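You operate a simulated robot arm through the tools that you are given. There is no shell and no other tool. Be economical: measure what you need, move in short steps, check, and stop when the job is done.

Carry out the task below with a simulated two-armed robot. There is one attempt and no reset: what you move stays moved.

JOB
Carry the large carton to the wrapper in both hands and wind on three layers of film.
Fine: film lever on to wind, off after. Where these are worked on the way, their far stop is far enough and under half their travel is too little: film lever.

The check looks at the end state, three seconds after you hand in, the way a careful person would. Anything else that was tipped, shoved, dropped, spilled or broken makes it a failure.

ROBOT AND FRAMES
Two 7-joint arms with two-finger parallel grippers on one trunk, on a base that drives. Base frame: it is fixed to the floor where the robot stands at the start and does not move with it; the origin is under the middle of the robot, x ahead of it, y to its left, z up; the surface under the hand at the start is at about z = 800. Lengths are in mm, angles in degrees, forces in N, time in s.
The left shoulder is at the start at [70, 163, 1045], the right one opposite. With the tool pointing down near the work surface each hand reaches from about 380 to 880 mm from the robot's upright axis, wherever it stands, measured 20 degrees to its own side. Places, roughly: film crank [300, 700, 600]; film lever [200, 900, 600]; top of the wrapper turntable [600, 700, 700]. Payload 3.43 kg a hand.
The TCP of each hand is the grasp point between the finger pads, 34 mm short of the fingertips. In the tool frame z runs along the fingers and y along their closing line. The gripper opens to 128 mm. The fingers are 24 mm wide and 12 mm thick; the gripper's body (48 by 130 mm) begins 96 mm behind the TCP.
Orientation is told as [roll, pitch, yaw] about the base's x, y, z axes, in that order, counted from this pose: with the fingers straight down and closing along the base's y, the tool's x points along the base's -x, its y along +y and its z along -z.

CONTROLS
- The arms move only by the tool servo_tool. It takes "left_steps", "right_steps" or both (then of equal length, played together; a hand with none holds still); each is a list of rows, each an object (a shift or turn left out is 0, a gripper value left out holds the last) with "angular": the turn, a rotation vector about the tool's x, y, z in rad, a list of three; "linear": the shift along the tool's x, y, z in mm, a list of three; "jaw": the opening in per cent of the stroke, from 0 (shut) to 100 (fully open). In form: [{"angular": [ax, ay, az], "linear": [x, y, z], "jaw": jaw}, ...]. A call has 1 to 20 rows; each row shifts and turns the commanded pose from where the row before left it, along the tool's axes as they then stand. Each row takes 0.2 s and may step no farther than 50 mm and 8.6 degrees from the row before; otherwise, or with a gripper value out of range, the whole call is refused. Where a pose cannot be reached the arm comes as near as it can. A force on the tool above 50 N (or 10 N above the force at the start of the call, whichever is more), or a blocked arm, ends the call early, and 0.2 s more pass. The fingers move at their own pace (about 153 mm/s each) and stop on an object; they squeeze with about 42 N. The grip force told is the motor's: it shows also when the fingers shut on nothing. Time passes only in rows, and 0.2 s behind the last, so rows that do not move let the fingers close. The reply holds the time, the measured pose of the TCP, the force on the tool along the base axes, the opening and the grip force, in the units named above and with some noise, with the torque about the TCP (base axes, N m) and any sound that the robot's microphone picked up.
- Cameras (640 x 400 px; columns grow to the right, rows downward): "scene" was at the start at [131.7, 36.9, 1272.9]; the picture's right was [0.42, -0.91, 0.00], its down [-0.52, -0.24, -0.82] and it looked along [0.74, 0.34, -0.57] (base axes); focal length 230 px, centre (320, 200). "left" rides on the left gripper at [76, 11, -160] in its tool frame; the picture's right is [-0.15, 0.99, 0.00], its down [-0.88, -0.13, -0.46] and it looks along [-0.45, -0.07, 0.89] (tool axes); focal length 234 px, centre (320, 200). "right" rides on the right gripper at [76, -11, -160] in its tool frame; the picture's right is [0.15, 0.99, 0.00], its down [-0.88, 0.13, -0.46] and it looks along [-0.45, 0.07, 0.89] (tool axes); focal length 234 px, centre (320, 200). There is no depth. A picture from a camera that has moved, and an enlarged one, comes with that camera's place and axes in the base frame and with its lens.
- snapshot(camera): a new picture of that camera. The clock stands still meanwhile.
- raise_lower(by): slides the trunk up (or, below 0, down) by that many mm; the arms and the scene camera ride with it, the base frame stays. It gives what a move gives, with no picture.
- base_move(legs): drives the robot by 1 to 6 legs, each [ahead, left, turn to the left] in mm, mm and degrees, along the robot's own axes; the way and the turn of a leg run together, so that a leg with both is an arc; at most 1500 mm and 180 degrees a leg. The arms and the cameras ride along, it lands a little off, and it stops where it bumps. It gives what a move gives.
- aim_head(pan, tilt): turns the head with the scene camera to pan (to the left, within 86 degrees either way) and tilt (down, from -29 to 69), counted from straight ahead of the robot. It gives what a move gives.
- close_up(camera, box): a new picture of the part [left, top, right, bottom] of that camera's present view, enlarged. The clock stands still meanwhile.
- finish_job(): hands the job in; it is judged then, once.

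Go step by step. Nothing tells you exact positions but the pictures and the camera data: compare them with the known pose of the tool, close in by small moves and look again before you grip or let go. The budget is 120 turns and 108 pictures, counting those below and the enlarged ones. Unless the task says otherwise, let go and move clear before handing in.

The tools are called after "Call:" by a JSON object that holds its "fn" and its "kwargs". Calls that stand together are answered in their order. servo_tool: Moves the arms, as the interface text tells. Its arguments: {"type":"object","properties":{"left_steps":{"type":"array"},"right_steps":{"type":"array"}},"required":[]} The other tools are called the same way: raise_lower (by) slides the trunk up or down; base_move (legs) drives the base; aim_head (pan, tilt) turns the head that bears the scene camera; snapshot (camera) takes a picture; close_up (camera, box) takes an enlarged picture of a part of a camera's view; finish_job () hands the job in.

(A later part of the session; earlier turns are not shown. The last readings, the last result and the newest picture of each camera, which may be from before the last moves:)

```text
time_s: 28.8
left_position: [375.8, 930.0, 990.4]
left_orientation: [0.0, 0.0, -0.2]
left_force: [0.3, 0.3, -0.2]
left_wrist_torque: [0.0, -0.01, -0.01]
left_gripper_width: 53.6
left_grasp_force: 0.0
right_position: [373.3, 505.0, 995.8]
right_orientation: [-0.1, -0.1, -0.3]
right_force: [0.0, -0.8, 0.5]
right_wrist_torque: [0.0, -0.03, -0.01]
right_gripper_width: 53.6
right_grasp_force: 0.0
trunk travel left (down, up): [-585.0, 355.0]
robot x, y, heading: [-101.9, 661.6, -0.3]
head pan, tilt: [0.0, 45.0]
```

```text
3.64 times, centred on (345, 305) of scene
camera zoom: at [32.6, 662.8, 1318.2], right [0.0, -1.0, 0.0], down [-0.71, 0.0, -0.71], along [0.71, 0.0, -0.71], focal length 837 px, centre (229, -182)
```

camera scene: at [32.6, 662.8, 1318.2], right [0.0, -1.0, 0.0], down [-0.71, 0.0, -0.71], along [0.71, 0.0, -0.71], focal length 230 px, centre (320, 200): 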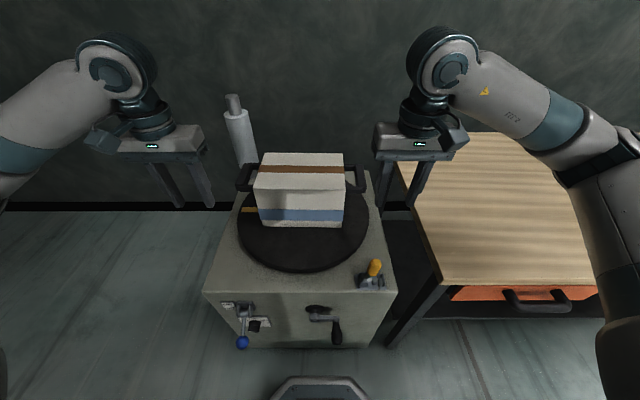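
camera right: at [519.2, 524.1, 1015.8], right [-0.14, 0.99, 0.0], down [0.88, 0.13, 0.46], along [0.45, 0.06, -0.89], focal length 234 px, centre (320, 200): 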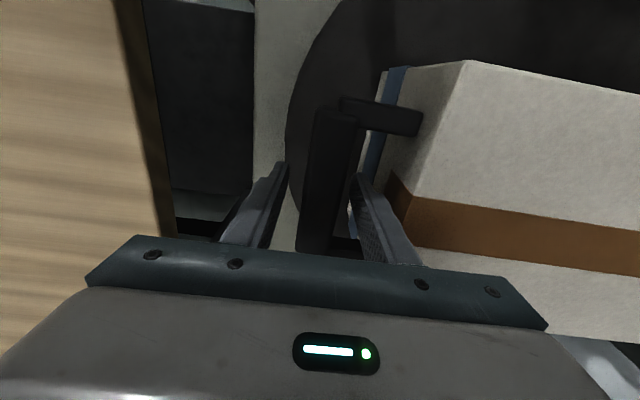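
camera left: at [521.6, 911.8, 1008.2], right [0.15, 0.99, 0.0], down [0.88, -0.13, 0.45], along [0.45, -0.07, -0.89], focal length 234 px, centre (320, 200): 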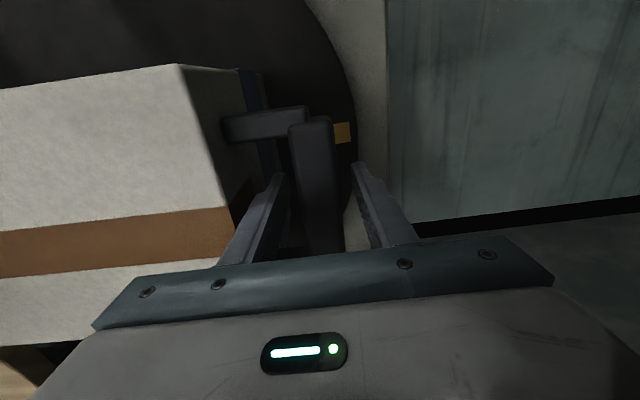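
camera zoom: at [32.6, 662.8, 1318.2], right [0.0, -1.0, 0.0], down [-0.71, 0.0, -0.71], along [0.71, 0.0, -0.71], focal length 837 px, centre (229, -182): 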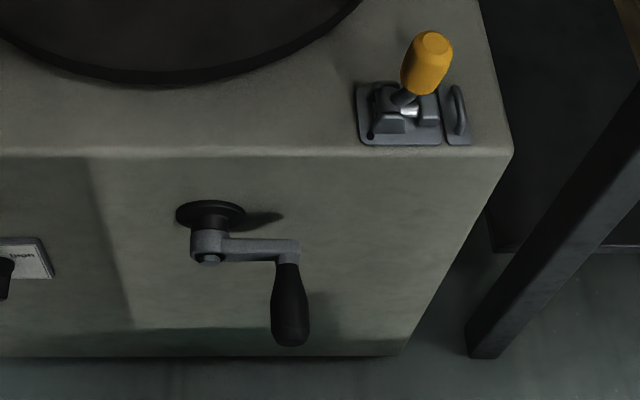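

The lever pivots up for "on". Its knob is near (212, 892, 538) and its pivot near (280, 888, 602). The crank axis is near y 681, z 590, with its handle at y 615 pointing out along −x. I'll back away to a comfortable reach and lower the trunk.

Call:
{"fn": "base_move", "kwargs": {"legs": [[-250, 0, 0], [0, 80, 0]]}}

Call:
{"fn": "raise_lower", "kwargs": {"by": -230}}

Call:
{"fn": "aim_head", "kwargs": {"pan": 0, "tilt": 35}}

Call:
{"fn": "snapshot", "kwargs": {"camera": "scene"}}

```text
time_s: 31.3
left_position: [129.7, 1010.6, 989.5]
left_orientation: [0.0, 0.1, -0.2]
left_force: [-0.2, 0.7, -0.5]
left_wrist_torque: [0.03, 0.01, 0.0]
left_gripper_width: 53.5
left_grasp_force: 0.1
right_position: [125.7, 587.6, 996.2]
right_orientation: [0.0, -0.1, -0.2]
right_force: [-0.2, 0.1, -0.2]
right_wrist_torque: [-0.01, -0.02, 0.0]
right_gripper_width: 53.7
right_grasp_force: 0.0
trunk travel left (down, up): [-585.0, 355.0]
robot x, y, heading: [-345.5, 743.0, -0.1]
head pan, tilt: [0.0, 45.0]
```

```text
time_s: 33.7
left_position: [130.5, 1010.7, 759.8]
left_orientation: [0.0, 0.1, -0.1]
left_force: [0.1, 1.0, -0.3]
left_wrist_torque: [0.0, -0.02, 0.02]
left_gripper_width: 53.6
left_grasp_force: 0.0
right_position: [125.3, 587.0, 766.2]
right_orientation: [0.0, -0.1, -0.2]
right_force: [-0.7, -0.1, 0.0]
right_wrist_torque: [0.0, 0.03, 0.01]
right_gripper_width: 53.7
right_grasp_force: 0.0
trunk travel left (down, up): [-355.0, 585.0]
robot x, y, heading: [-345.0, 743.9, -0.3]
head pan, tilt: [0.0, 45.0]
```

```text
time_s: 34.4
left_position: [130.2, 1010.0, 759.2]
left_orientation: [0.0, 0.1, -0.2]
left_force: [0.5, 0.0, 0.6]
left_wrist_torque: [0.0, -0.01, -0.03]
left_gripper_width: 53.9
left_grasp_force: 0.0
right_position: [126.3, 587.2, 766.2]
right_orientation: [0.1, -0.1, -0.3]
right_force: [-0.1, -0.6, 0.8]
right_wrist_torque: [0.01, 0.01, 0.0]
right_gripper_width: 53.9
right_grasp_force: 0.0
trunk travel left (down, up): [-355.0, 585.0]
robot x, y, heading: [-347.0, 742.5, 0.0]
head pan, tilt: [0.0, 35.0]
```

```text
69 pictures are left
camera scene: at [-207.2, 742.8, 1102.7], right [0.0, -1.0, 0.0], down [-0.57, 0.0, -0.82], along [0.82, 0.0, -0.57], focal length 230 px, centre (320, 200)
```

scene: 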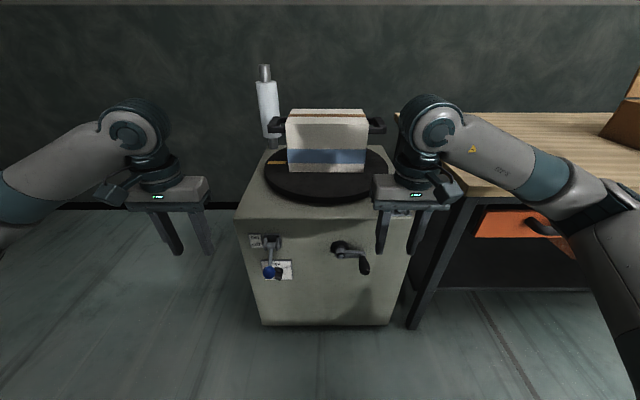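

Clear view of both. I'll zoom once more for accurate ray crossings.

Call:
{"fn": "close_up", "kwargs": {"camera": "scene", "box": [240, 225, 390, 295]}}

```text
4.27 times, centred on (315, 260) of scene
camera zoom: at [-207.2, 742.8, 1102.7], right [0.0, -1.0, 0.0], down [-0.57, 0.0, -0.82], along [0.82, 0.0, -0.57], focal length 982 px, centre (341, -56)
```

zoom: 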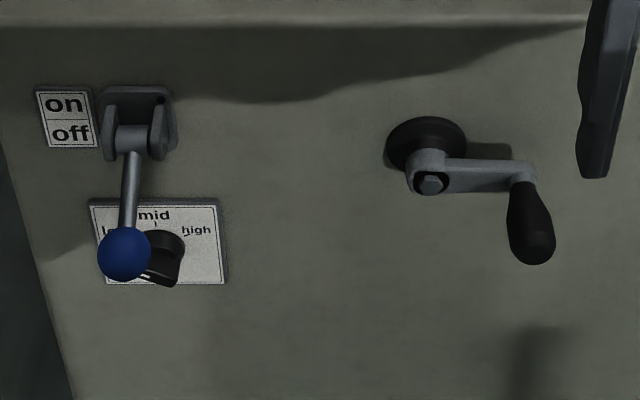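

Refined positions: lever knob (209, 886, 563), lever pivot (277, 885, 609), crank axis y 679.5, z 568, crank handle y 615, x 205–258. I'll bring the left hand above the lever knob.

Call:
{"fn": "servo_tool", "kwargs": {"left_steps": [{"linear": [-26, -41, 0]}, {"linear": [-26, -41, 0]}, {"linear": [-26, -42, 0]}, {"linear": [0, 0, 45]}, {"linear": [0, 0, 45]}, {"linear": [0, 0, 40]}]}}

Call:
{"fn": "close_up", "kwargs": {"camera": "scene", "box": [200, 200, 360, 300]}}

Call:
{"fn": "snapshot", "kwargs": {"camera": "left"}}

```text
time_s: 35.8
left_position: [208.0, 886.6, 628.3]
left_orientation: [0.0, 0.2, -0.3]
left_force: [0.5, -0.3, -0.1]
left_wrist_torque: [0.0, -0.01, -0.01]
left_gripper_width: 53.8
left_grasp_force: 0.1
right_position: [126.0, 587.1, 765.9]
right_orientation: [0.0, 0.1, -0.2]
right_force: [0.3, 0.5, 0.9]
right_wrist_torque: [-0.03, -0.03, 0.01]
right_gripper_width: 53.8
right_grasp_force: 0.0
trunk travel left (down, up): [-355.0, 585.0]
robot x, y, heading: [-345.4, 743.3, -0.1]
head pan, tilt: [0.0, 35.0]
```

```text
4.00 times, centred on (280, 250) of scene
camera zoom: at [-206.9, 743.1, 1102.8], right [0.0, -1.0, 0.0], down [-0.57, 0.0, -0.82], along [0.82, 0.0, -0.57], focal length 921 px, centre (480, 0)
```

zoom: 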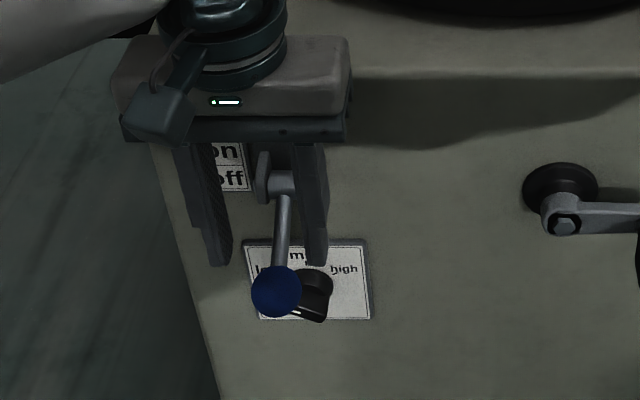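

```text
66 pictures are left
camera left: at [130.3, 898.0, 788.1], right [0.15, 0.99, 0.0], down [0.88, -0.13, 0.45], along [0.45, -0.07, -0.89], focal length 234 px, centre (320, 200)
```

left: 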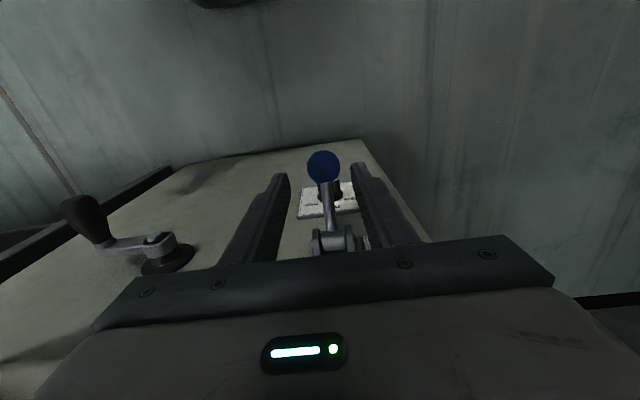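

The knob is directly beneath the hand between the open fingers. I'll go down 64 mm and close.

Call:
{"fn": "servo_tool", "kwargs": {"left_steps": [{"linear": [0, 0, 30]}, {"linear": [0, 0, 25]}, {"linear": [0, 0, 9]}, {"jaw": 0}, {}, {}]}}

Call:
{"fn": "close_up", "kwargs": {"camera": "scene", "box": [200, 200, 360, 300]}}

```text
time_s: 37.2
left_position: [206.9, 888.0, 565.2]
left_orientation: [0.1, 0.2, 0.0]
left_force: [0.4, 22.6, 4.8]
left_wrist_torque: [0.32, -0.05, 0.59]
left_gripper_width: 34.1
left_grasp_force: 45.1
right_position: [126.2, 588.5, 766.5]
right_orientation: [-0.1, 0.0, -0.1]
right_force: [-0.3, 0.2, -1.2]
right_wrist_torque: [0.03, 0.0, 0.03]
right_gripper_width: 53.7
right_grasp_force: 0.0
trunk travel left (down, up): [-355.0, 585.0]
robot x, y, heading: [-348.2, 741.4, 0.1]
head pan, tilt: [0.0, 35.0]
```

```text
4.00 times, centred on (280, 250) of scene
camera zoom: at [-207.5, 744.6, 1102.9], right [0.0, -1.0, 0.0], down [-0.57, 0.0, -0.82], along [0.82, 0.0, -0.57], focal length 921 px, centre (480, 0)
```

zoom: 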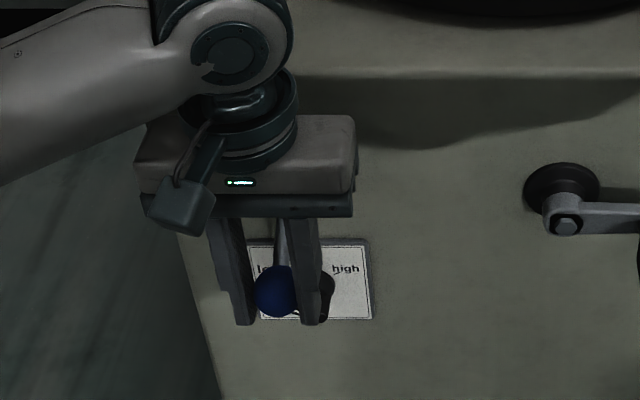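

The knob is gripped at 34 mm. I'll swing it up along the arc about the pivot.

Call:
{"fn": "servo_tool", "kwargs": {"left_steps": [{"linear": [8.4, 2, -16.8]}, {"linear": [3.7, 0, -14]}, {"linear": [1.3, 0, -14.4]}, {"linear": [-1.3, 0, -14.4]}, {"linear": [-3.7, 0, -14]}, {"linear": [-6, 0, -13.1]}, {}]}}

Call:
{"fn": "close_up", "kwargs": {"camera": "scene", "box": [200, 200, 360, 300]}}

```text
time_s: 38.8
left_position: [203.4, 888.3, 647.9]
left_orientation: [0.1, 0.7, -0.3]
left_force: [-9.6, 11.3, -46.4]
left_wrist_torque: [0.43, 0.98, 0.5]
left_gripper_width: 34.2
left_grasp_force: 45.0
right_position: [126.9, 588.2, 764.9]
right_orientation: [-0.1, 0.1, -0.2]
right_force: [0.2, 0.0, -0.8]
right_wrist_torque: [0.02, 0.0, -0.01]
right_gripper_width: 54.0
right_grasp_force: 0.0
trunk travel left (down, up): [-355.0, 585.0]
robot x, y, heading: [-346.0, 741.6, 0.0]
head pan, tilt: [0.0, 35.0]
```

```text
4.00 times, centred on (280, 250) of scene
camera zoom: at [-204.5, 744.6, 1101.9], right [0.0, -1.0, 0.0], down [-0.58, 0.0, -0.82], along [0.82, 0.0, -0.58], focal length 921 px, centre (480, 0)
```

zoom: 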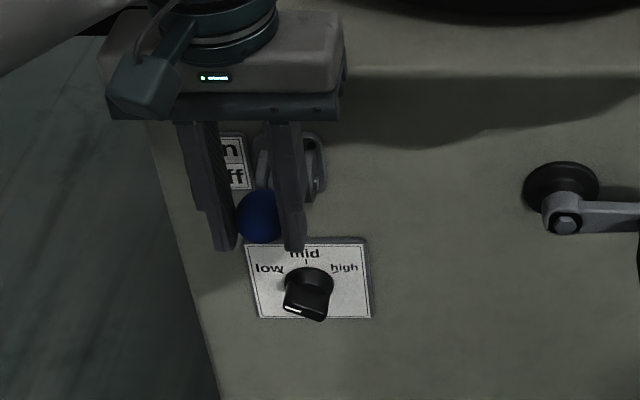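

The lever is now above horizontal with a firm resisting force, so it's probably at its stop. I'll nudge a little further along the arc to see.

Call:
{"fn": "servo_tool", "kwargs": {"left_steps": [{"linear": [-3, 0, -4]}, {}]}}

Call:
{"fn": "servo_tool", "kwargs": {"left_steps": [{"linear": [4, 0, 7]}, {}, {"jaw": 45}, {}, {}]}}

Call:
{"fn": "close_up", "kwargs": {"camera": "scene", "box": [200, 200, 360, 300]}}

Call:
{"fn": "snapshot", "kwargs": {"camera": "left"}}

```text
time_s: 39.2
left_position: [204.3, 887.8, 647.2]
left_orientation: [0.4, 1.0, -0.3]
left_force: [5.8, 1.4, -22.3]
left_wrist_torque: [0.6, -0.78, 0.22]
left_gripper_width: 34.0
left_grasp_force: 44.9
right_position: [127.4, 586.9, 764.2]
right_orientation: [0.0, 0.2, -0.1]
right_force: [-0.5, -1.3, 0.4]
right_wrist_torque: [-0.02, 0.01, 0.01]
right_gripper_width: 53.6
right_grasp_force: 0.1
trunk travel left (down, up): [-355.0, 585.0]
robot x, y, heading: [-347.0, 739.1, -0.0]
head pan, tilt: [0.0, 35.0]
stopped in row 1 (left hand): the force on the tool passed its limit at 62 N (the readings are from after the stop); the commanded pose is now the measured one
```

```text
time_s: 40.4
left_position: [198.5, 888.6, 641.8]
left_orientation: [0.2, 0.8, -0.4]
left_force: [-0.3, 1.5, 0.8]
left_wrist_torque: [0.03, -0.04, 0.0]
left_gripper_width: 57.7
left_grasp_force: 0.0
right_position: [125.9, 586.1, 765.6]
right_orientation: [0.0, 0.0, -0.2]
right_force: [-0.4, -1.1, -0.8]
right_wrist_torque: [0.04, 0.01, 0.03]
right_gripper_width: 53.6
right_grasp_force: 0.1
trunk travel left (down, up): [-355.0, 585.0]
robot x, y, heading: [-344.3, 741.7, -0.1]
head pan, tilt: [0.0, 35.0]
```

```text
4.00 times, centred on (280, 250) of scene
camera zoom: at [-207.6, 742.8, 1102.8], right [0.0, -1.0, 0.0], down [-0.57, 0.0, -0.82], along [0.82, 0.0, -0.57], focal length 921 px, centre (480, 0)
```

zoom: 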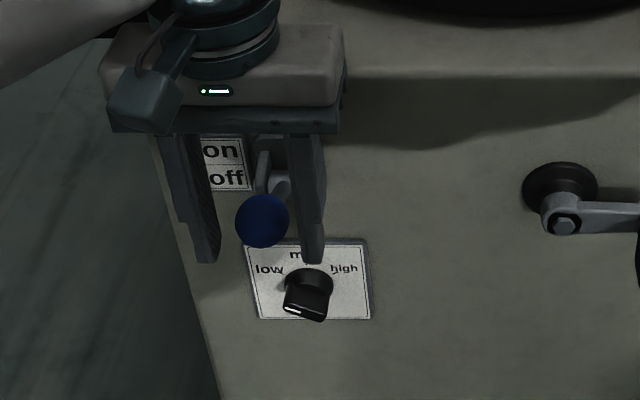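

```text
62 pictures are left
camera left: at [122.9, 899.5, 803.1], right [0.15, 0.99, 0.0], down [0.89, -0.14, 0.44], along [0.44, -0.07, -0.9], focal length 234 px, centre (320, 200)
```

left: 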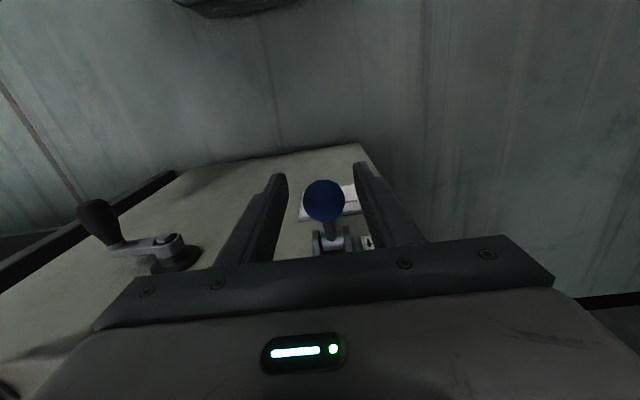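

The lever is up at about +24°, having swung about 58° to a hard stop. I'll take the left hand up and away and bring the right hand above the crank handle.

Call:
{"fn": "servo_tool", "kwargs": {"left_steps": [{"linear": [0, 0, -40]}, {"linear": [0, 0, -40]}, {"linear": [0, 0, -40]}, {"linear": [30, 35, 0]}, {"linear": [30, 35, 0]}], "right_steps": [{"linear": [-24, 7, 0]}, {"linear": [-24, 7, 0]}, {"linear": [-24, 7, 0]}, {"linear": [-24, 7, 30]}, {"linear": [0, 0, 45]}]}}

Call:
{"fn": "snapshot", "kwargs": {"camera": "right"}}

Call:
{"fn": "close_up", "kwargs": {"camera": "scene", "box": [240, 200, 400, 300]}}

```text
time_s: 41.6
left_position: [139.6, 957.1, 765.4]
left_orientation: [0.2, 0.7, -0.6]
left_force: [0.4, 0.7, 0.0]
left_wrist_torque: [0.0, -0.05, 0.03]
left_gripper_width: 57.3
left_grasp_force: 0.0
right_position: [221.8, 613.2, 691.6]
right_orientation: [0.0, -0.1, -0.2]
right_force: [-0.3, -0.1, 0.5]
right_wrist_torque: [0.0, 0.0, 0.0]
right_gripper_width: 53.9
right_grasp_force: 0.0
trunk travel left (down, up): [-355.0, 585.0]
robot x, y, heading: [-349.2, 742.5, 0.2]
head pan, tilt: [0.0, 35.0]
```

```text
61 pictures are left
camera right: at [145.9, 602.8, 849.9], right [-0.14, 0.99, 0.0], down [0.88, 0.13, 0.46], along [0.45, 0.07, -0.89], focal length 234 px, centre (320, 200)
```

right: 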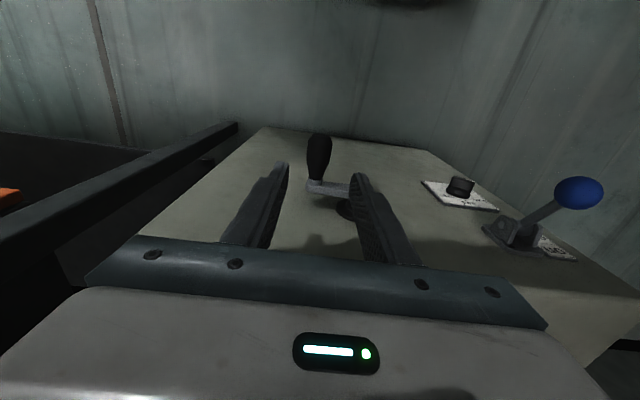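

```text
4.00 times, centred on (320, 250) of scene
camera zoom: at [-207.9, 742.9, 1103.0], right [0.0, -1.0, 0.0], down [-0.57, 0.0, -0.82], along [0.82, 0.0, -0.57], focal length 921 px, centre (320, 0)
```

zoom: 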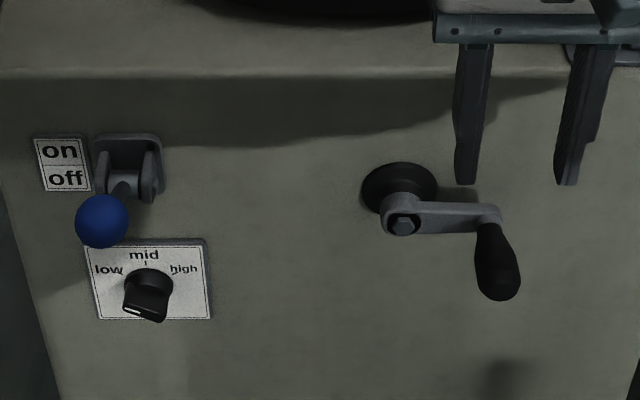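

The lever is held "on". The crank handle lies directly under the right hand, so I'll go down to it and grip.

Call:
{"fn": "servo_tool", "kwargs": {"right_steps": [{"linear": [0, 0, 40]}, {"linear": [0, 0, 40]}, {"linear": [0, 0, 30]}, {"linear": [0, 0, 10]}, {"jaw": 0}, {}, {}]}}

Call:
{"fn": "close_up", "kwargs": {"camera": "scene", "box": [240, 200, 400, 300]}}

Call:
{"fn": "snapshot", "kwargs": {"camera": "right"}}

```text
time_s: 43.2
left_position: [139.7, 956.9, 764.3]
left_orientation: [0.3, 0.7, -0.4]
left_force: [-0.4, 0.2, 0.3]
left_wrist_torque: [0.01, 0.02, 0.04]
left_gripper_width: 57.5
left_grasp_force: 0.0
right_position: [223.1, 614.3, 570.1]
right_orientation: [-0.1, -0.1, -0.2]
right_force: [-0.9, -4.0, -0.7]
right_wrist_torque: [-0.03, -0.07, -0.09]
right_gripper_width: 28.9
right_grasp_force: 44.8
trunk travel left (down, up): [-355.0, 585.0]
robot x, y, heading: [-348.2, 742.4, -0.2]
head pan, tilt: [0.0, 35.0]
```

```text
4.00 times, centred on (320, 250) of scene
camera zoom: at [-207.6, 742.5, 1102.7], right [0.0, -1.0, 0.0], down [-0.57, 0.0, -0.82], along [0.82, 0.0, -0.57], focal length 921 px, centre (320, 0)
```

zoom: 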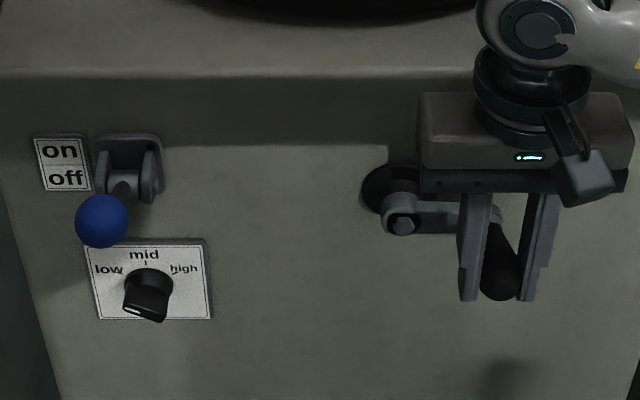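

```text
58 pictures are left
camera right: at [146.4, 602.5, 729.8], right [-0.14, 0.99, 0.0], down [0.88, 0.13, 0.46], along [0.45, 0.06, -0.89], focal length 234 px, centre (320, 200)
```

right: 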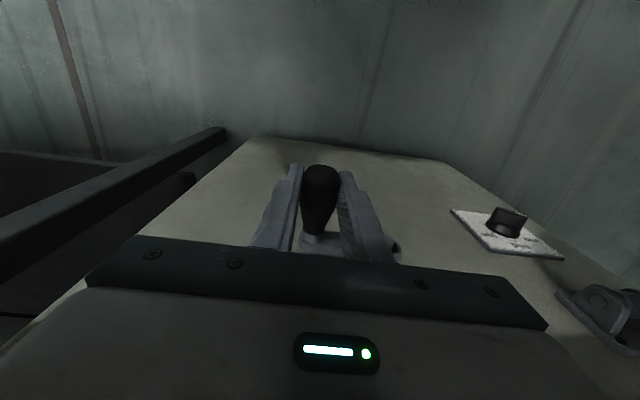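

The handle is gripped (29 mm, little force). I'll test a 45° clockwise turn and watch the forces and the turntable mark.

Call:
{"fn": "servo_tool", "kwargs": {"right_steps": [{"linear": [0, 2.2, 16.8]}, {"linear": [0, 6.5, 15.7]}, {"linear": [0, 10.3, 13.5]}, {}]}}

Call:
{"fn": "snapshot", "kwargs": {"camera": "scene"}}

```text
time_s: 44.2
left_position: [140.6, 957.6, 765.6]
left_orientation: [0.3, 0.7, -0.4]
left_force: [0.5, 0.8, 0.4]
left_wrist_torque: [-0.01, 0.02, 0.01]
left_gripper_width: 57.5
left_grasp_force: 0.1
right_position: [223.3, 631.6, 526.5]
right_orientation: [-0.1, 0.0, -0.4]
right_force: [-5.1, -8.7, 4.1]
right_wrist_torque: [-0.09, 1.17, 0.4]
right_gripper_width: 29.0
right_grasp_force: 44.7
trunk travel left (down, up): [-355.0, 585.0]
robot x, y, heading: [-348.7, 743.8, -0.3]
head pan, tilt: [0.0, 35.0]
```

```text
57 pictures are left
camera scene: at [-208.4, 742.1, 1103.3], right [0.0, -1.0, 0.0], down [-0.57, 0.0, -0.82], along [0.82, 0.0, -0.57], focal length 230 px, centre (320, 200)
```

scene: 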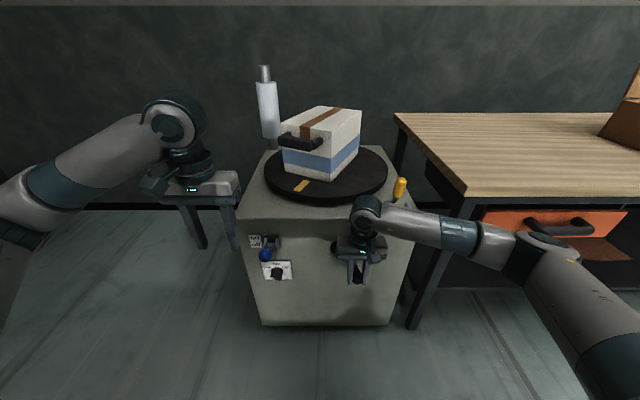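

The turntable moves with the crank: the mark swung about 63° for roughly 43° of crank, so gearing looks near 1.5 : 1. I'll continue clockwise in steps and track the mark.

Call:
{"fn": "servo_tool", "kwargs": {"right_steps": [{"linear": [0, 13.5, 10.3]}, {"linear": [0, 15.7, 6.5]}, {"linear": [0, 16.8, 2.2]}, {"linear": [0, 16.8, -2.2]}, {"linear": [0, 15.7, -6.5]}, {"linear": [0, 13.5, -10.3]}, {"linear": [0, 10.3, -13.5]}, {"linear": [0, 6.5, -15.7]}, {"linear": [0, 2.2, -16.8]}, {}]}}

Call:
{"fn": "snapshot", "kwargs": {"camera": "scene"}}

```text
time_s: 46.4
left_position: [138.7, 956.7, 766.4]
left_orientation: [0.3, 0.6, -0.5]
left_force: [0.1, -0.1, -0.4]
left_wrist_torque: [-0.01, -0.03, 0.02]
left_gripper_width: 57.4
left_grasp_force: 0.1
right_position: [221.8, 744.2, 573.4]
right_orientation: [0.1, -0.3, -0.2]
right_force: [-11.7, -8.2, 4.4]
right_wrist_torque: [-0.06, -1.27, -0.17]
right_gripper_width: 28.8
right_grasp_force: 45.2
trunk travel left (down, up): [-355.0, 585.0]
robot x, y, heading: [-347.1, 738.9, -0.2]
head pan, tilt: [0.0, 35.0]
```

```text
56 pictures are left
camera scene: at [-209.9, 742.0, 1103.5], right [0.0, -1.0, 0.0], down [-0.57, 0.0, -0.82], along [0.82, 0.0, -0.57], focal length 230 px, centre (320, 200)
```

scene: 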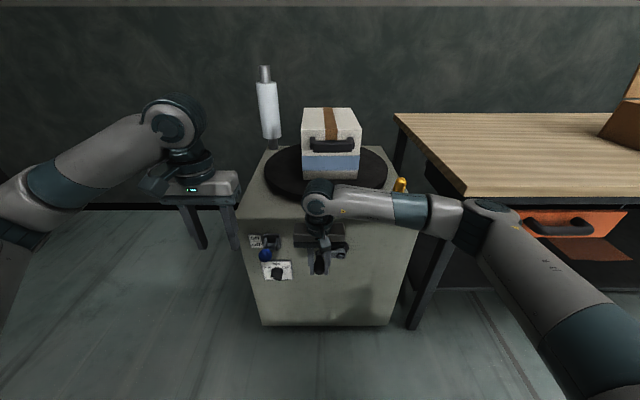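

At half a crank turn the opposite handle faces me, which confirms 1.5 : 1, so two crank turns give three table turns. I'll finish the first crank turn.

Call:
{"fn": "servo_tool", "kwargs": {"right_steps": [{"linear": [0, -2.2, -16.8]}, {"linear": [0, -6.5, -15.7]}, {"linear": [0, -10.3, -13.5]}, {"linear": [0, -13.5, -10.3]}, {"linear": [0, -15.7, -6.5]}, {"linear": [0, -16.8, -2.2]}, {"linear": [0, -16.8, 2.2]}, {"linear": [0, -15.7, 6.5]}, {"linear": [0, -13.5, 10.3]}, {"linear": [0, -10.3, 13.5]}, {"linear": [0, -6.5, 15.7]}, {"linear": [0, -2.2, 16.8]}, {}]}}

Call:
{"fn": "snapshot", "kwargs": {"camera": "scene"}}

Call:
{"fn": "close_up", "kwargs": {"camera": "scene", "box": [230, 50, 410, 210]}}

```text
time_s: 49.2
left_position: [141.5, 957.5, 765.5]
left_orientation: [0.3, 0.8, -0.5]
left_force: [-0.2, 0.2, 0.0]
left_wrist_torque: [-0.02, -0.01, -0.01]
left_gripper_width: 57.7
left_grasp_force: 0.0
right_position: [222.7, 613.6, 570.4]
right_orientation: [-0.1, 0.1, -0.1]
right_force: [-6.4, -8.2, -2.7]
right_wrist_torque: [-0.09, 1.41, 0.0]
right_gripper_width: 29.1
right_grasp_force: 44.9
trunk travel left (down, up): [-355.0, 585.0]
robot x, y, heading: [-344.0, 742.0, -0.1]
head pan, tilt: [0.0, 35.0]
```

```text
55 pictures are left
camera scene: at [-207.0, 742.2, 1102.6], right [0.0, -1.0, 0.0], down [-0.57, 0.0, -0.82], along [0.82, 0.0, -0.57], focal length 230 px, centre (320, 200)
```

scene: 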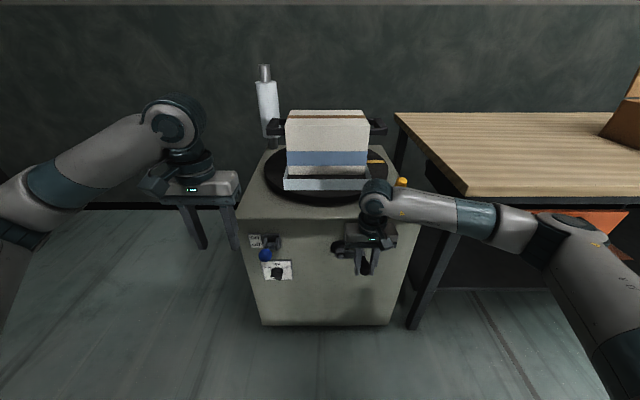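

```text
2.50 times, centred on (320, 130) of scene
camera zoom: at [-207.0, 742.2, 1102.6], right [0.0, -1.0, 0.0], down [-0.57, 0.0, -0.82], along [0.82, 0.0, -0.57], focal length 575 px, centre (320, 375)
```

zoom: 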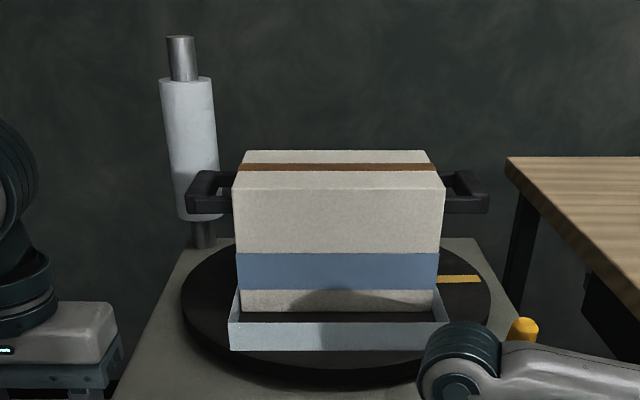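

A first band of film has appeared and the mark sits at 540°. Now for the second crank turn.

Call:
{"fn": "servo_tool", "kwargs": {"right_steps": [{"linear": [0, 2.2, 16.8]}, {"linear": [0, 6.5, 15.7]}, {"linear": [0, 10.3, 13.5]}, {"linear": [0, 13.5, 10.3]}, {"linear": [0, 15.7, 6.5]}, {"linear": [0, 16.8, 2.2]}, {"linear": [0, 16.8, -2.2]}, {"linear": [0, 15.7, -6.5]}, {"linear": [0, 13.5, -10.3]}, {"linear": [0, 10.3, -13.5]}, {"linear": [0, 6.5, -15.7]}, {"linear": [0, 2.2, -16.8]}, {}]}}

Call:
{"fn": "close_up", "kwargs": {"camera": "scene", "box": [230, 50, 410, 210]}}

```text
time_s: 52.0
left_position: [138.9, 957.1, 766.0]
left_orientation: [0.3, 0.8, -0.3]
left_force: [0.0, -0.8, 0.4]
left_wrist_torque: [0.0, -0.01, 0.01]
left_gripper_width: 57.7
left_grasp_force: 0.1
right_position: [222.1, 743.1, 570.3]
right_orientation: [0.0, -0.2, -0.2]
right_force: [-3.2, -8.1, 0.7]
right_wrist_torque: [-0.13, -1.3, -0.2]
right_gripper_width: 28.9
right_grasp_force: 45.5
trunk travel left (down, up): [-355.0, 585.0]
robot x, y, heading: [-349.2, 743.6, 0.0]
head pan, tilt: [0.0, 35.0]
```

```text
2.50 times, centred on (320, 130) of scene
camera zoom: at [-208.5, 742.3, 1103.0], right [0.0, -1.0, 0.0], down [-0.57, 0.0, -0.82], along [0.82, 0.0, -0.57], focal length 575 px, centre (320, 375)
```

zoom: 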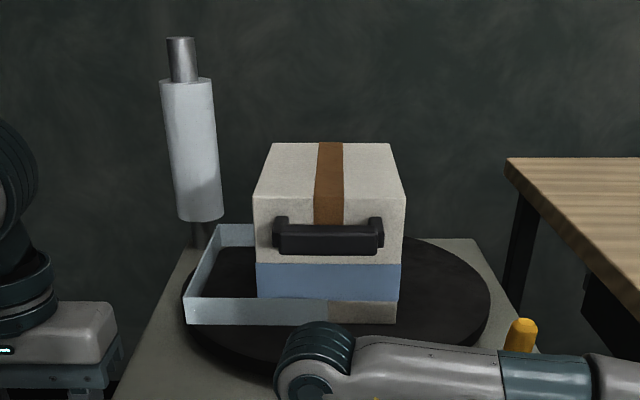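

The film keeps adding, at 2.25 table turns now. I'll complete the second crank turn and a few degrees more.

Call:
{"fn": "servo_tool", "kwargs": {"right_steps": [{"linear": [0, -2.2, -16.8]}, {"linear": [0, -6.5, -15.7]}, {"linear": [0, -10.3, -13.5]}, {"linear": [0, -13.5, -10.3]}, {"linear": [0, -15.7, -6.5]}, {"linear": [0, -16.8, -2.2]}, {"linear": [0, -16.8, 2.2]}, {"linear": [0, -15.7, 6.5]}, {"linear": [0, -13.5, 10.3]}, {"linear": [0, -10.3, 13.5]}, {"linear": [0, -6.5, 15.7]}, {"linear": [0, -2.2, 16.8]}, {}]}}

Call:
{"fn": "close_up", "kwargs": {"camera": "scene", "box": [230, 50, 410, 210]}}

```text
time_s: 54.8
left_position: [139.8, 957.6, 765.1]
left_orientation: [0.3, 0.9, -0.5]
left_force: [0.2, -1.1, -0.4]
left_wrist_torque: [0.03, -0.03, -0.01]
left_gripper_width: 57.5
left_grasp_force: 0.1
right_position: [221.1, 613.8, 569.6]
right_orientation: [0.0, 0.1, -0.2]
right_force: [2.2, -6.8, -2.0]
right_wrist_torque: [-0.07, 1.32, -0.02]
right_gripper_width: 29.3
right_grasp_force: 45.1
trunk travel left (down, up): [-355.0, 585.0]
robot x, y, heading: [-345.6, 740.2, -0.3]
head pan, tilt: [0.0, 35.0]
```

```text
2.50 times, centred on (320, 130) of scene
camera zoom: at [-206.4, 742.4, 1102.5], right [0.0, -1.0, 0.0], down [-0.57, 0.0, -0.82], along [0.82, 0.0, -0.57], focal length 575 px, centre (320, 375)
```

zoom: 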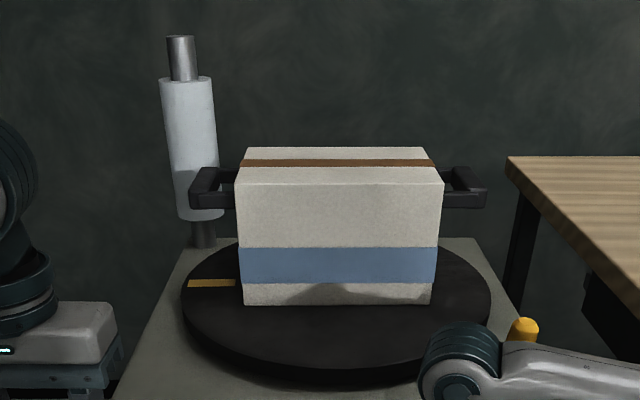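

The mark is back at its start after three table turns, but the film is hidden behind the carton. I only clearly saw one band, so I'll look from above with the left wrist camera before deciding whether more is needed.

Call:
{"fn": "servo_tool", "kwargs": {"left_steps": [{"linear": [0, 0, -48]}, {"linear": [0, 0, -48]}, {"linear": [0, 0, -48]}, {"linear": [0, 0, -48]}, {"linear": [0, 0, -48]}, {"linear": [0, 0, -48]}, {"linear": [-47, 6, 0]}, {"linear": [-47, 6, 0]}, {"linear": [-47, 6, 0]}, {"linear": [-47, 6, 0]}, {"linear": [-47, 6, 0]}, {"linear": [-47, 6, 0]}, {"linear": [-40, 6, 0]}]}}

Call:
{"fn": "snapshot", "kwargs": {"camera": "left"}}

```text
time_s: 57.6
left_position: [392.7, 987.1, 1009.8]
left_orientation: [0.3, 0.7, -0.5]
left_force: [-0.3, -0.9, -0.6]
left_wrist_torque: [-0.04, 0.01, -0.01]
left_gripper_width: 57.7
left_grasp_force: 0.0
left hand out of reach, approached as far as the arm can: row 11, 12, 13
right_position: [221.8, 613.5, 570.3]
right_orientation: [0.0, 0.0, -0.2]
right_force: [4.4, -12.4, -1.9]
right_wrist_torque: [-0.13, -0.2, 0.02]
right_gripper_width: 29.2
right_grasp_force: 45.0
trunk travel left (down, up): [-355.0, 585.0]
robot x, y, heading: [-349.1, 740.6, -0.0]
head pan, tilt: [0.0, 35.0]
```

```text
51 pictures are left
camera left: at [317.9, 998.9, 1170.3], right [0.15, 0.99, 0.0], down [0.88, -0.14, 0.44], along [0.44, -0.07, -0.9], focal length 234 px, centre (320, 200)
```

left: 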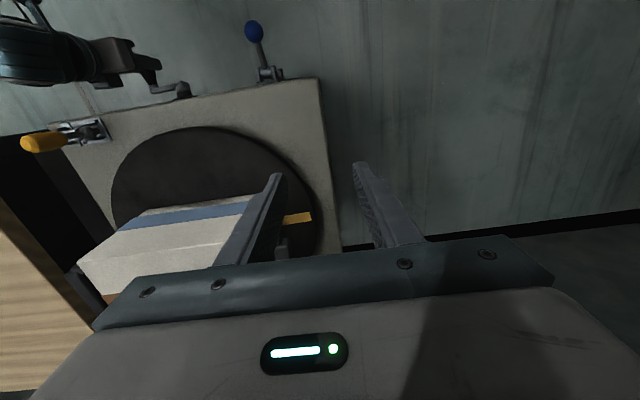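

The gripper body hides the back. I'll yaw the left hand about 90° so its camera looks across from the left side behind the carton.

Call:
{"fn": "servo_tool", "kwargs": {"left_steps": [{"linear": [0, 40, 20]}, {"linear": [0, 40, 20], "angular": [0, 0, 0.14]}, {"angular": [0, 0, 0.14]}, {"angular": [0, 0, 0.14]}, {"angular": [0, 0, 0.14]}, {"angular": [0, 0, 0.14]}, {"angular": [0, 0, 0.14]}, {"angular": [0, 0, 0.14]}, {"angular": [0, 0, 0.14]}, {"angular": [0, 0, 0.14]}, {"angular": [0, 0, 0.14]}, {"angular": [0, -0.14, 0]}, {"angular": [0, -0.14, 0]}]}}

Call:
{"fn": "snapshot", "kwargs": {"camera": "left"}}

```text
time_s: 60.4
left_position: [395.4, 1067.2, 971.4]
left_orientation: [-0.7, -15.7, -80.5]
left_force: [0.0, -0.3, -0.6]
left_wrist_torque: [-0.01, -0.01, -0.01]
left_gripper_width: 57.8
left_grasp_force: 0.0
right_position: [221.4, 613.4, 571.1]
right_orientation: [-0.1, 0.0, -0.1]
right_force: [2.5, -12.6, -2.9]
right_wrist_torque: [-0.14, 0.25, -0.11]
right_gripper_width: 29.2
right_grasp_force: 45.5
trunk travel left (down, up): [-355.0, 585.0]
robot x, y, heading: [-350.0, 743.6, 0.1]
head pan, tilt: [0.0, 35.0]
```

```text
50 pictures are left
camera left: at [385.5, 1185.7, 1103.9], right [1.0, 0.02, 0.03], down [0.0, -0.73, 0.68], along [0.04, -0.68, -0.73], focal length 234 px, centre (320, 200)
```

left: 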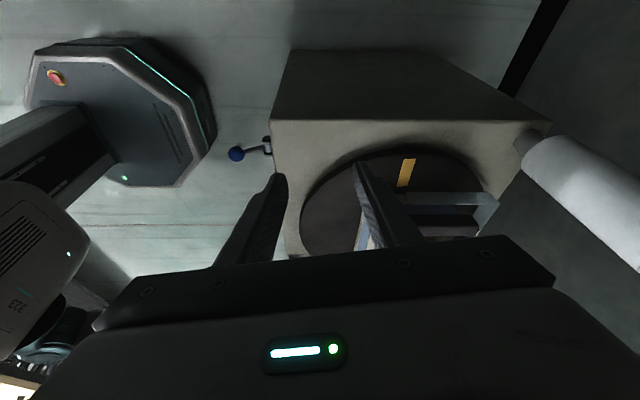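

The film is visible behind the carton from here, so I'll enlarge that part.

Call:
{"fn": "close_up", "kwargs": {"camera": "left", "box": [340, 140, 530, 250]}}

```text
3.37 times, centred on (435, 195) of left
camera zoom: at [385.5, 1185.7, 1103.9], right [1.0, 0.02, 0.03], down [0.0, -0.73, 0.68], along [0.04, -0.68, -0.73], focal length 789 px, centre (-67, 217)
```

zoom: 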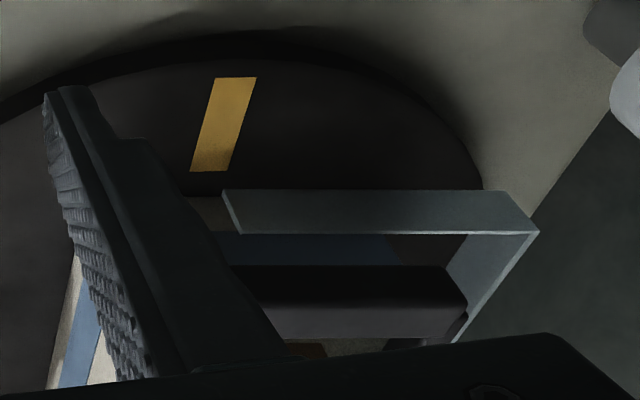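

Only one band is visible after two crank turns, and the count may be sitting right on a threshold. I'll turn the crank another 30° and look again.

Call:
{"fn": "servo_tool", "kwargs": {"right_steps": [{"linear": [0, 2.2, 16.8]}, {"linear": [0, 6.5, 15.7]}, {}]}}

Call:
{"fn": "close_up", "kwargs": {"camera": "left", "box": [340, 140, 530, 250]}}

Call:
{"fn": "close_up", "kwargs": {"camera": "scene", "box": [230, 50, 410, 210]}}

```text
time_s: 61.2
left_position: [392.0, 1069.6, 971.6]
left_orientation: [-0.7, -15.6, -80.3]
left_force: [-0.3, 0.5, 0.3]
left_wrist_torque: [0.05, 0.01, 0.01]
left_gripper_width: 57.6
left_grasp_force: 0.0
right_position: [222.4, 622.5, 538.7]
right_orientation: [-0.1, 0.2, 0.0]
right_force: [-4.4, -8.8, 3.8]
right_wrist_torque: [-0.05, 1.26, 0.26]
right_gripper_width: 29.2
right_grasp_force: 45.1
trunk travel left (down, up): [-355.0, 585.0]
robot x, y, heading: [-346.1, 747.8, -0.2]
head pan, tilt: [0.0, 35.0]
```

```text
3.37 times, centred on (435, 195) of left
camera zoom: at [384.8, 1186.6, 1104.4], right [1.0, 0.02, 0.03], down [0.0, -0.73, 0.68], along [0.04, -0.68, -0.73], focal length 789 px, centre (-67, 217)
```

zoom: 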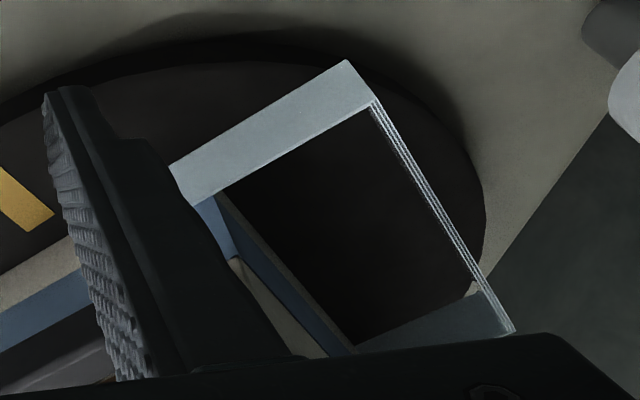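

```text
2.50 times, centred on (320, 130) of scene
camera zoom: at [-207.5, 742.8, 1102.8], right [0.0, -1.0, 0.0], down [-0.57, 0.0, -0.82], along [0.82, 0.0, -0.57], focal length 575 px, centre (320, 375)
```

zoom: 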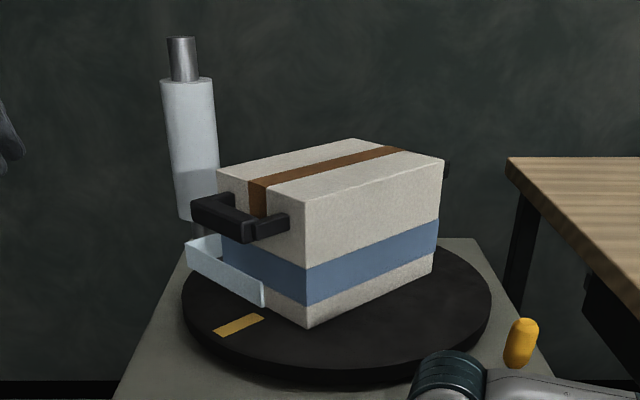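

The band's edge shows several nested lines, so the layers stack thickness-wise. I'll enlarge it to count them.

Call:
{"fn": "close_up", "kwargs": {"camera": "left", "box": [440, 162, 500, 200]}}

Call:
{"fn": "close_up", "kwargs": {"camera": "left", "box": [455, 180, 485, 199]}}

```text
10.53 times, centred on (470, 181) of left
camera zoom: at [384.8, 1186.6, 1104.4], right [1.0, 0.02, 0.03], down [0.0, -0.73, 0.68], along [0.04, -0.68, -0.73], focal length 2465 px, centre (-1259, 400)
```

zoom: 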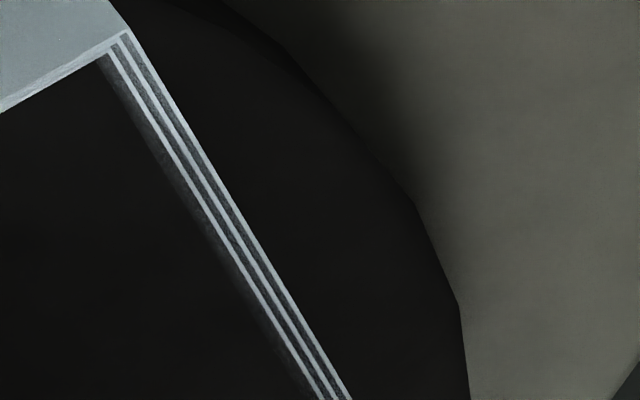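

```text
16.00 times, centred on (470, 190) of left
camera zoom: at [384.8, 1186.6, 1104.4], right [1.0, 0.02, 0.03], down [0.0, -0.73, 0.68], along [0.04, -0.68, -0.73], focal length 3747 px, centre (-2080, 368)
```

zoom: 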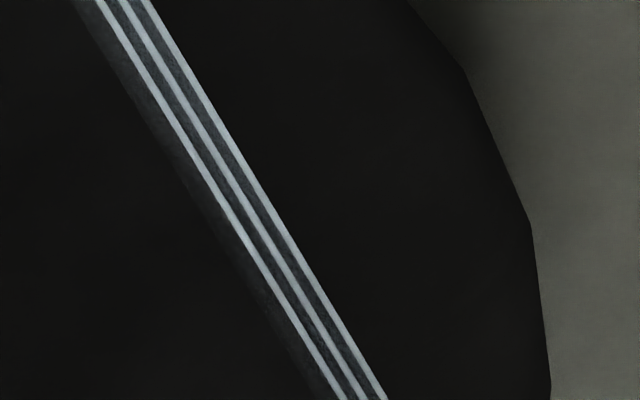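

The film shows exactly three layers, so winding stops here. I'll release the crank with the right hand, restore the left hand's pose and take it above the lever.

Call:
{"fn": "servo_tool", "kwargs": {"right_steps": [{"jaw": 45}, {}, {}, {"linear": [0, 0, -40]}, {"linear": [0, 0, -40]}, {"linear": [0, 0, -40]}, {"linear": [0, 0, -40]}, {"linear": [40, 0, 0]}, {"linear": [40, 0, 0]}, {"linear": [0, -30, 0]}, {}, {}], "left_steps": [{"angular": [0, 0.14, 0]}, {"angular": [0, 0.14, 0]}, {"angular": [0, 0, -0.14]}, {"angular": [0, 0, -0.14]}, {"angular": [0, 0, -0.14]}, {"angular": [0, 0, -0.14]}, {"angular": [0, 0, -0.14]}, {"angular": [0, 0, -0.14]}, {"angular": [0, 0, -0.14]}, {"angular": [0, 0, -0.14]}, {"angular": [0, 0, -0.14]}, {"angular": [0, 0, -0.14]}]}}

Call:
{"fn": "servo_tool", "kwargs": {"left_steps": [{"linear": [32, -30, 0]}, {"linear": [32, -30, 0]}, {"linear": [32, -30, 0]}, {"linear": [32, -30, 0]}, {"linear": [32, -30, 0]}, {"linear": [32, -30, 0]}, {"linear": [0, 0, 45]}, {"linear": [0, 0, 45]}, {"linear": [0, 0, 45]}, {"linear": [0, 0, 45]}, {}]}}

Call:
{"fn": "snapshot", "kwargs": {"camera": "scene"}}

Call:
{"fn": "snapshot", "kwargs": {"camera": "left"}}

```text
time_s: 63.8
left_position: [393.0, 1068.3, 971.4]
left_orientation: [0.3, 0.8, -0.3]
left_force: [0.5, -0.9, -0.1]
left_wrist_torque: [0.04, 0.03, 0.05]
left_gripper_width: 57.7
left_grasp_force: 0.2
right_position: [141.3, 592.0, 698.2]
right_orientation: [0.0, 0.0, -0.2]
right_force: [-0.3, 0.1, -0.1]
right_wrist_torque: [0.01, 0.01, 0.01]
right_gripper_width: 57.7
right_grasp_force: 0.0
trunk travel left (down, up): [-355.0, 585.0]
robot x, y, heading: [-347.0, 747.8, -0.4]
head pan, tilt: [0.0, 35.0]
```

```text
time_s: 66.2
left_position: [196.5, 891.2, 793.0]
left_orientation: [0.3, 0.8, -0.3]
left_force: [0.0, 0.9, 1.4]
left_wrist_torque: [0.03, 0.0, 0.03]
left_gripper_width: 57.6
left_grasp_force: 0.1
right_position: [141.9, 594.0, 698.2]
right_orientation: [0.0, -0.1, -0.2]
right_force: [-0.7, 0.8, 0.7]
right_wrist_torque: [-0.04, -0.03, 0.04]
right_gripper_width: 57.7
right_grasp_force: 0.1
trunk travel left (down, up): [-355.0, 585.0]
robot x, y, heading: [-351.8, 743.1, -0.0]
head pan, tilt: [0.0, 35.0]
```

```text
44 pictures are left
camera scene: at [-207.8, 742.7, 1102.8], right [0.0, -1.0, 0.0], down [-0.57, 0.0, -0.82], along [0.82, 0.0, -0.57], focal length 230 px, centre (320, 200)
```

scene: 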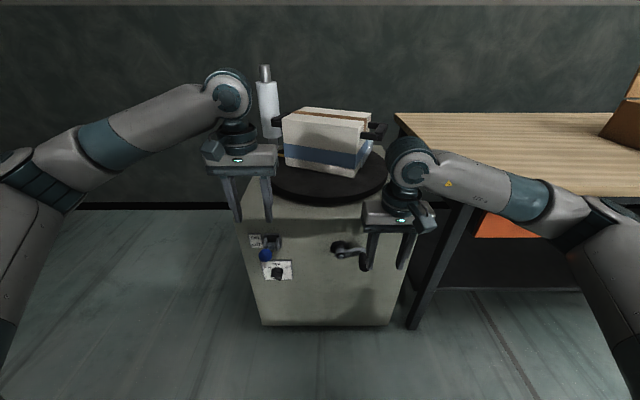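

```text
43 pictures are left
camera left: at [120.9, 903.5, 952.9], right [0.15, 0.99, 0.0], down [0.88, -0.14, 0.44], along [0.44, -0.07, -0.9], focal length 234 px, centre (320, 200)
```

left: 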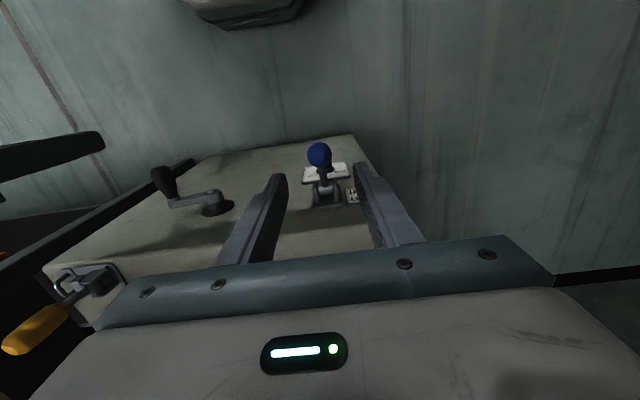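

The crank and table moved back somewhat when I lifted off. I'll inspect the table position and film before touching the lever.

Call:
{"fn": "close_up", "kwargs": {"camera": "scene", "box": [240, 70, 420, 210]}}

Call:
{"fn": "close_up", "kwargs": {"camera": "scene", "box": [240, 225, 390, 295]}}

Call:
{"fn": "close_up", "kwargs": {"camera": "left", "box": [130, 130, 290, 230]}}

```text
2.86 times, centred on (330, 140) of scene
camera zoom: at [-207.8, 742.7, 1102.8], right [0.0, -1.0, 0.0], down [-0.57, 0.0, -0.82], along [0.82, 0.0, -0.57], focal length 658 px, centre (291, 371)
```

zoom: 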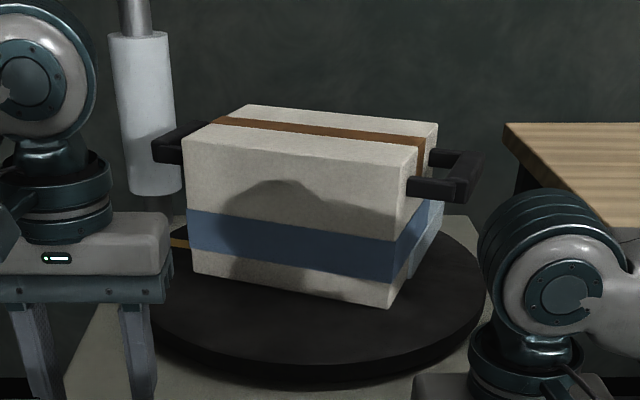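

```text
4.27 times, centred on (315, 260) of scene
camera zoom: at [-207.8, 742.7, 1102.8], right [0.0, -1.0, 0.0], down [-0.57, 0.0, -0.82], along [0.82, 0.0, -0.57], focal length 982 px, centre (341, -56)
```

zoom: 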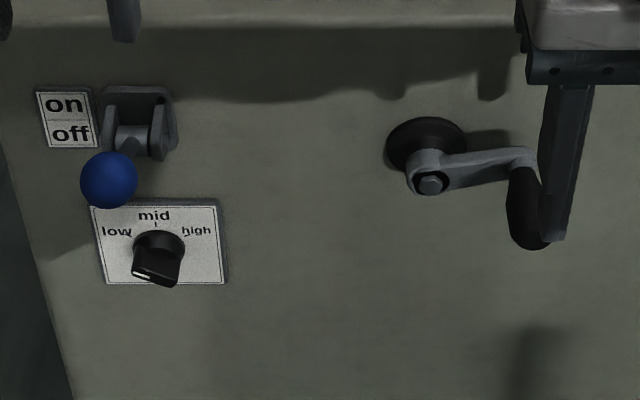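

```text
4.00 times, centred on (210, 180) of left
camera zoom: at [120.9, 903.5, 952.9], right [0.15, 0.99, 0.0], down [0.88, -0.14, 0.44], along [0.44, -0.07, -0.9], focal length 937 px, centre (760, 280)
```

zoom: 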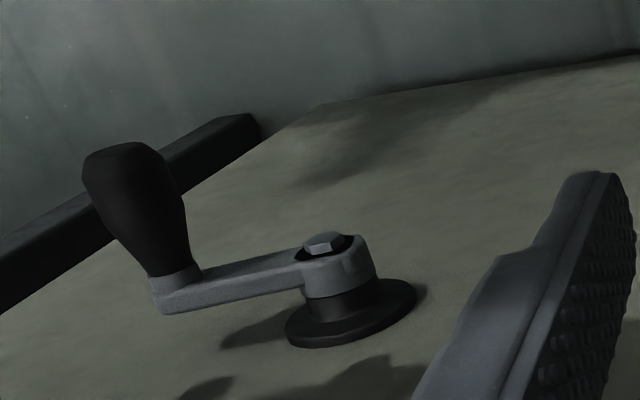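

The crank sits about 10° behind its start, so the table slipped just under three turns; film tension may have pulled it back. I'll regrip the crank from the front, wind forward past three turns again, and keep hold of it while the left hand turns the lever off.

Call:
{"fn": "servo_tool", "kwargs": {"right_steps": [{"linear": [0, 23, 0]}, {"linear": [0, 0, 40]}, {"linear": [0, 0, 40]}, {"linear": [0, 0, 36]}, {"linear": [-15, 0, 0]}]}}

Call:
{"fn": "close_up", "kwargs": {"camera": "scene", "box": [240, 200, 400, 300]}}

Call:
{"fn": "snapshot", "kwargs": {"camera": "right"}}

```text
time_s: 67.4
left_position: [196.7, 892.6, 793.5]
left_orientation: [0.2, 0.8, -0.4]
left_force: [0.0, 0.8, 0.2]
left_wrist_torque: [-0.01, 0.0, 0.02]
left_gripper_width: 57.4
left_grasp_force: 0.1
right_position: [158.0, 616.2, 581.0]
right_orientation: [0.0, -0.1, -0.2]
right_force: [0.3, -0.9, 0.1]
right_wrist_torque: [0.0, -0.03, 0.0]
right_gripper_width: 57.4
right_grasp_force: 0.1
trunk travel left (down, up): [-355.0, 585.0]
robot x, y, heading: [-349.7, 743.8, -0.2]
head pan, tilt: [0.0, 35.0]
```

```text
4.00 times, centred on (320, 250) of scene
camera zoom: at [-207.5, 742.9, 1102.8], right [0.0, -1.0, 0.0], down [-0.57, 0.0, -0.82], along [0.82, 0.0, -0.57], focal length 921 px, centre (320, 0)
```

zoom: 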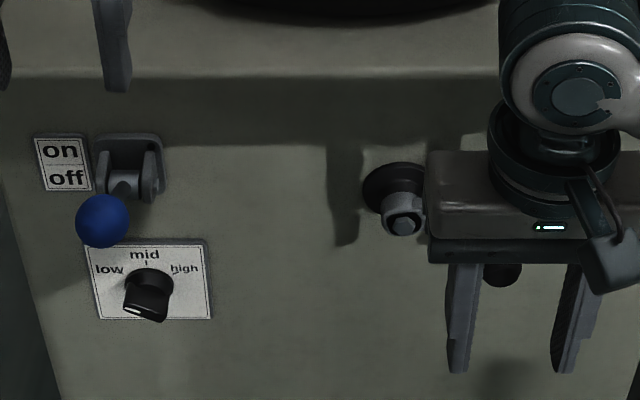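

```text
38 pictures are left
camera right: at [82.2, 604.9, 740.5], right [-0.14, 0.99, 0.0], down [0.88, 0.13, 0.46], along [0.45, 0.07, -0.89], focal length 234 px, centre (320, 200)
```

right: 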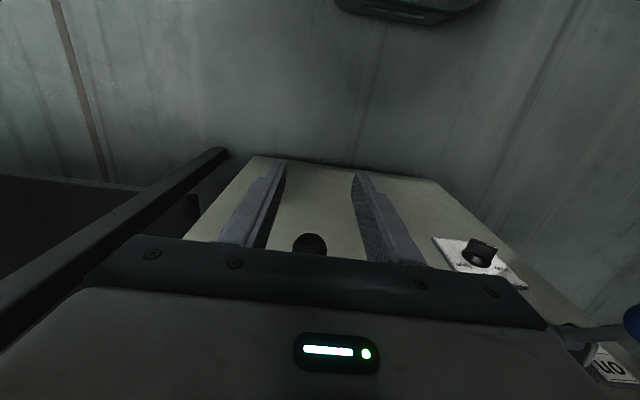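

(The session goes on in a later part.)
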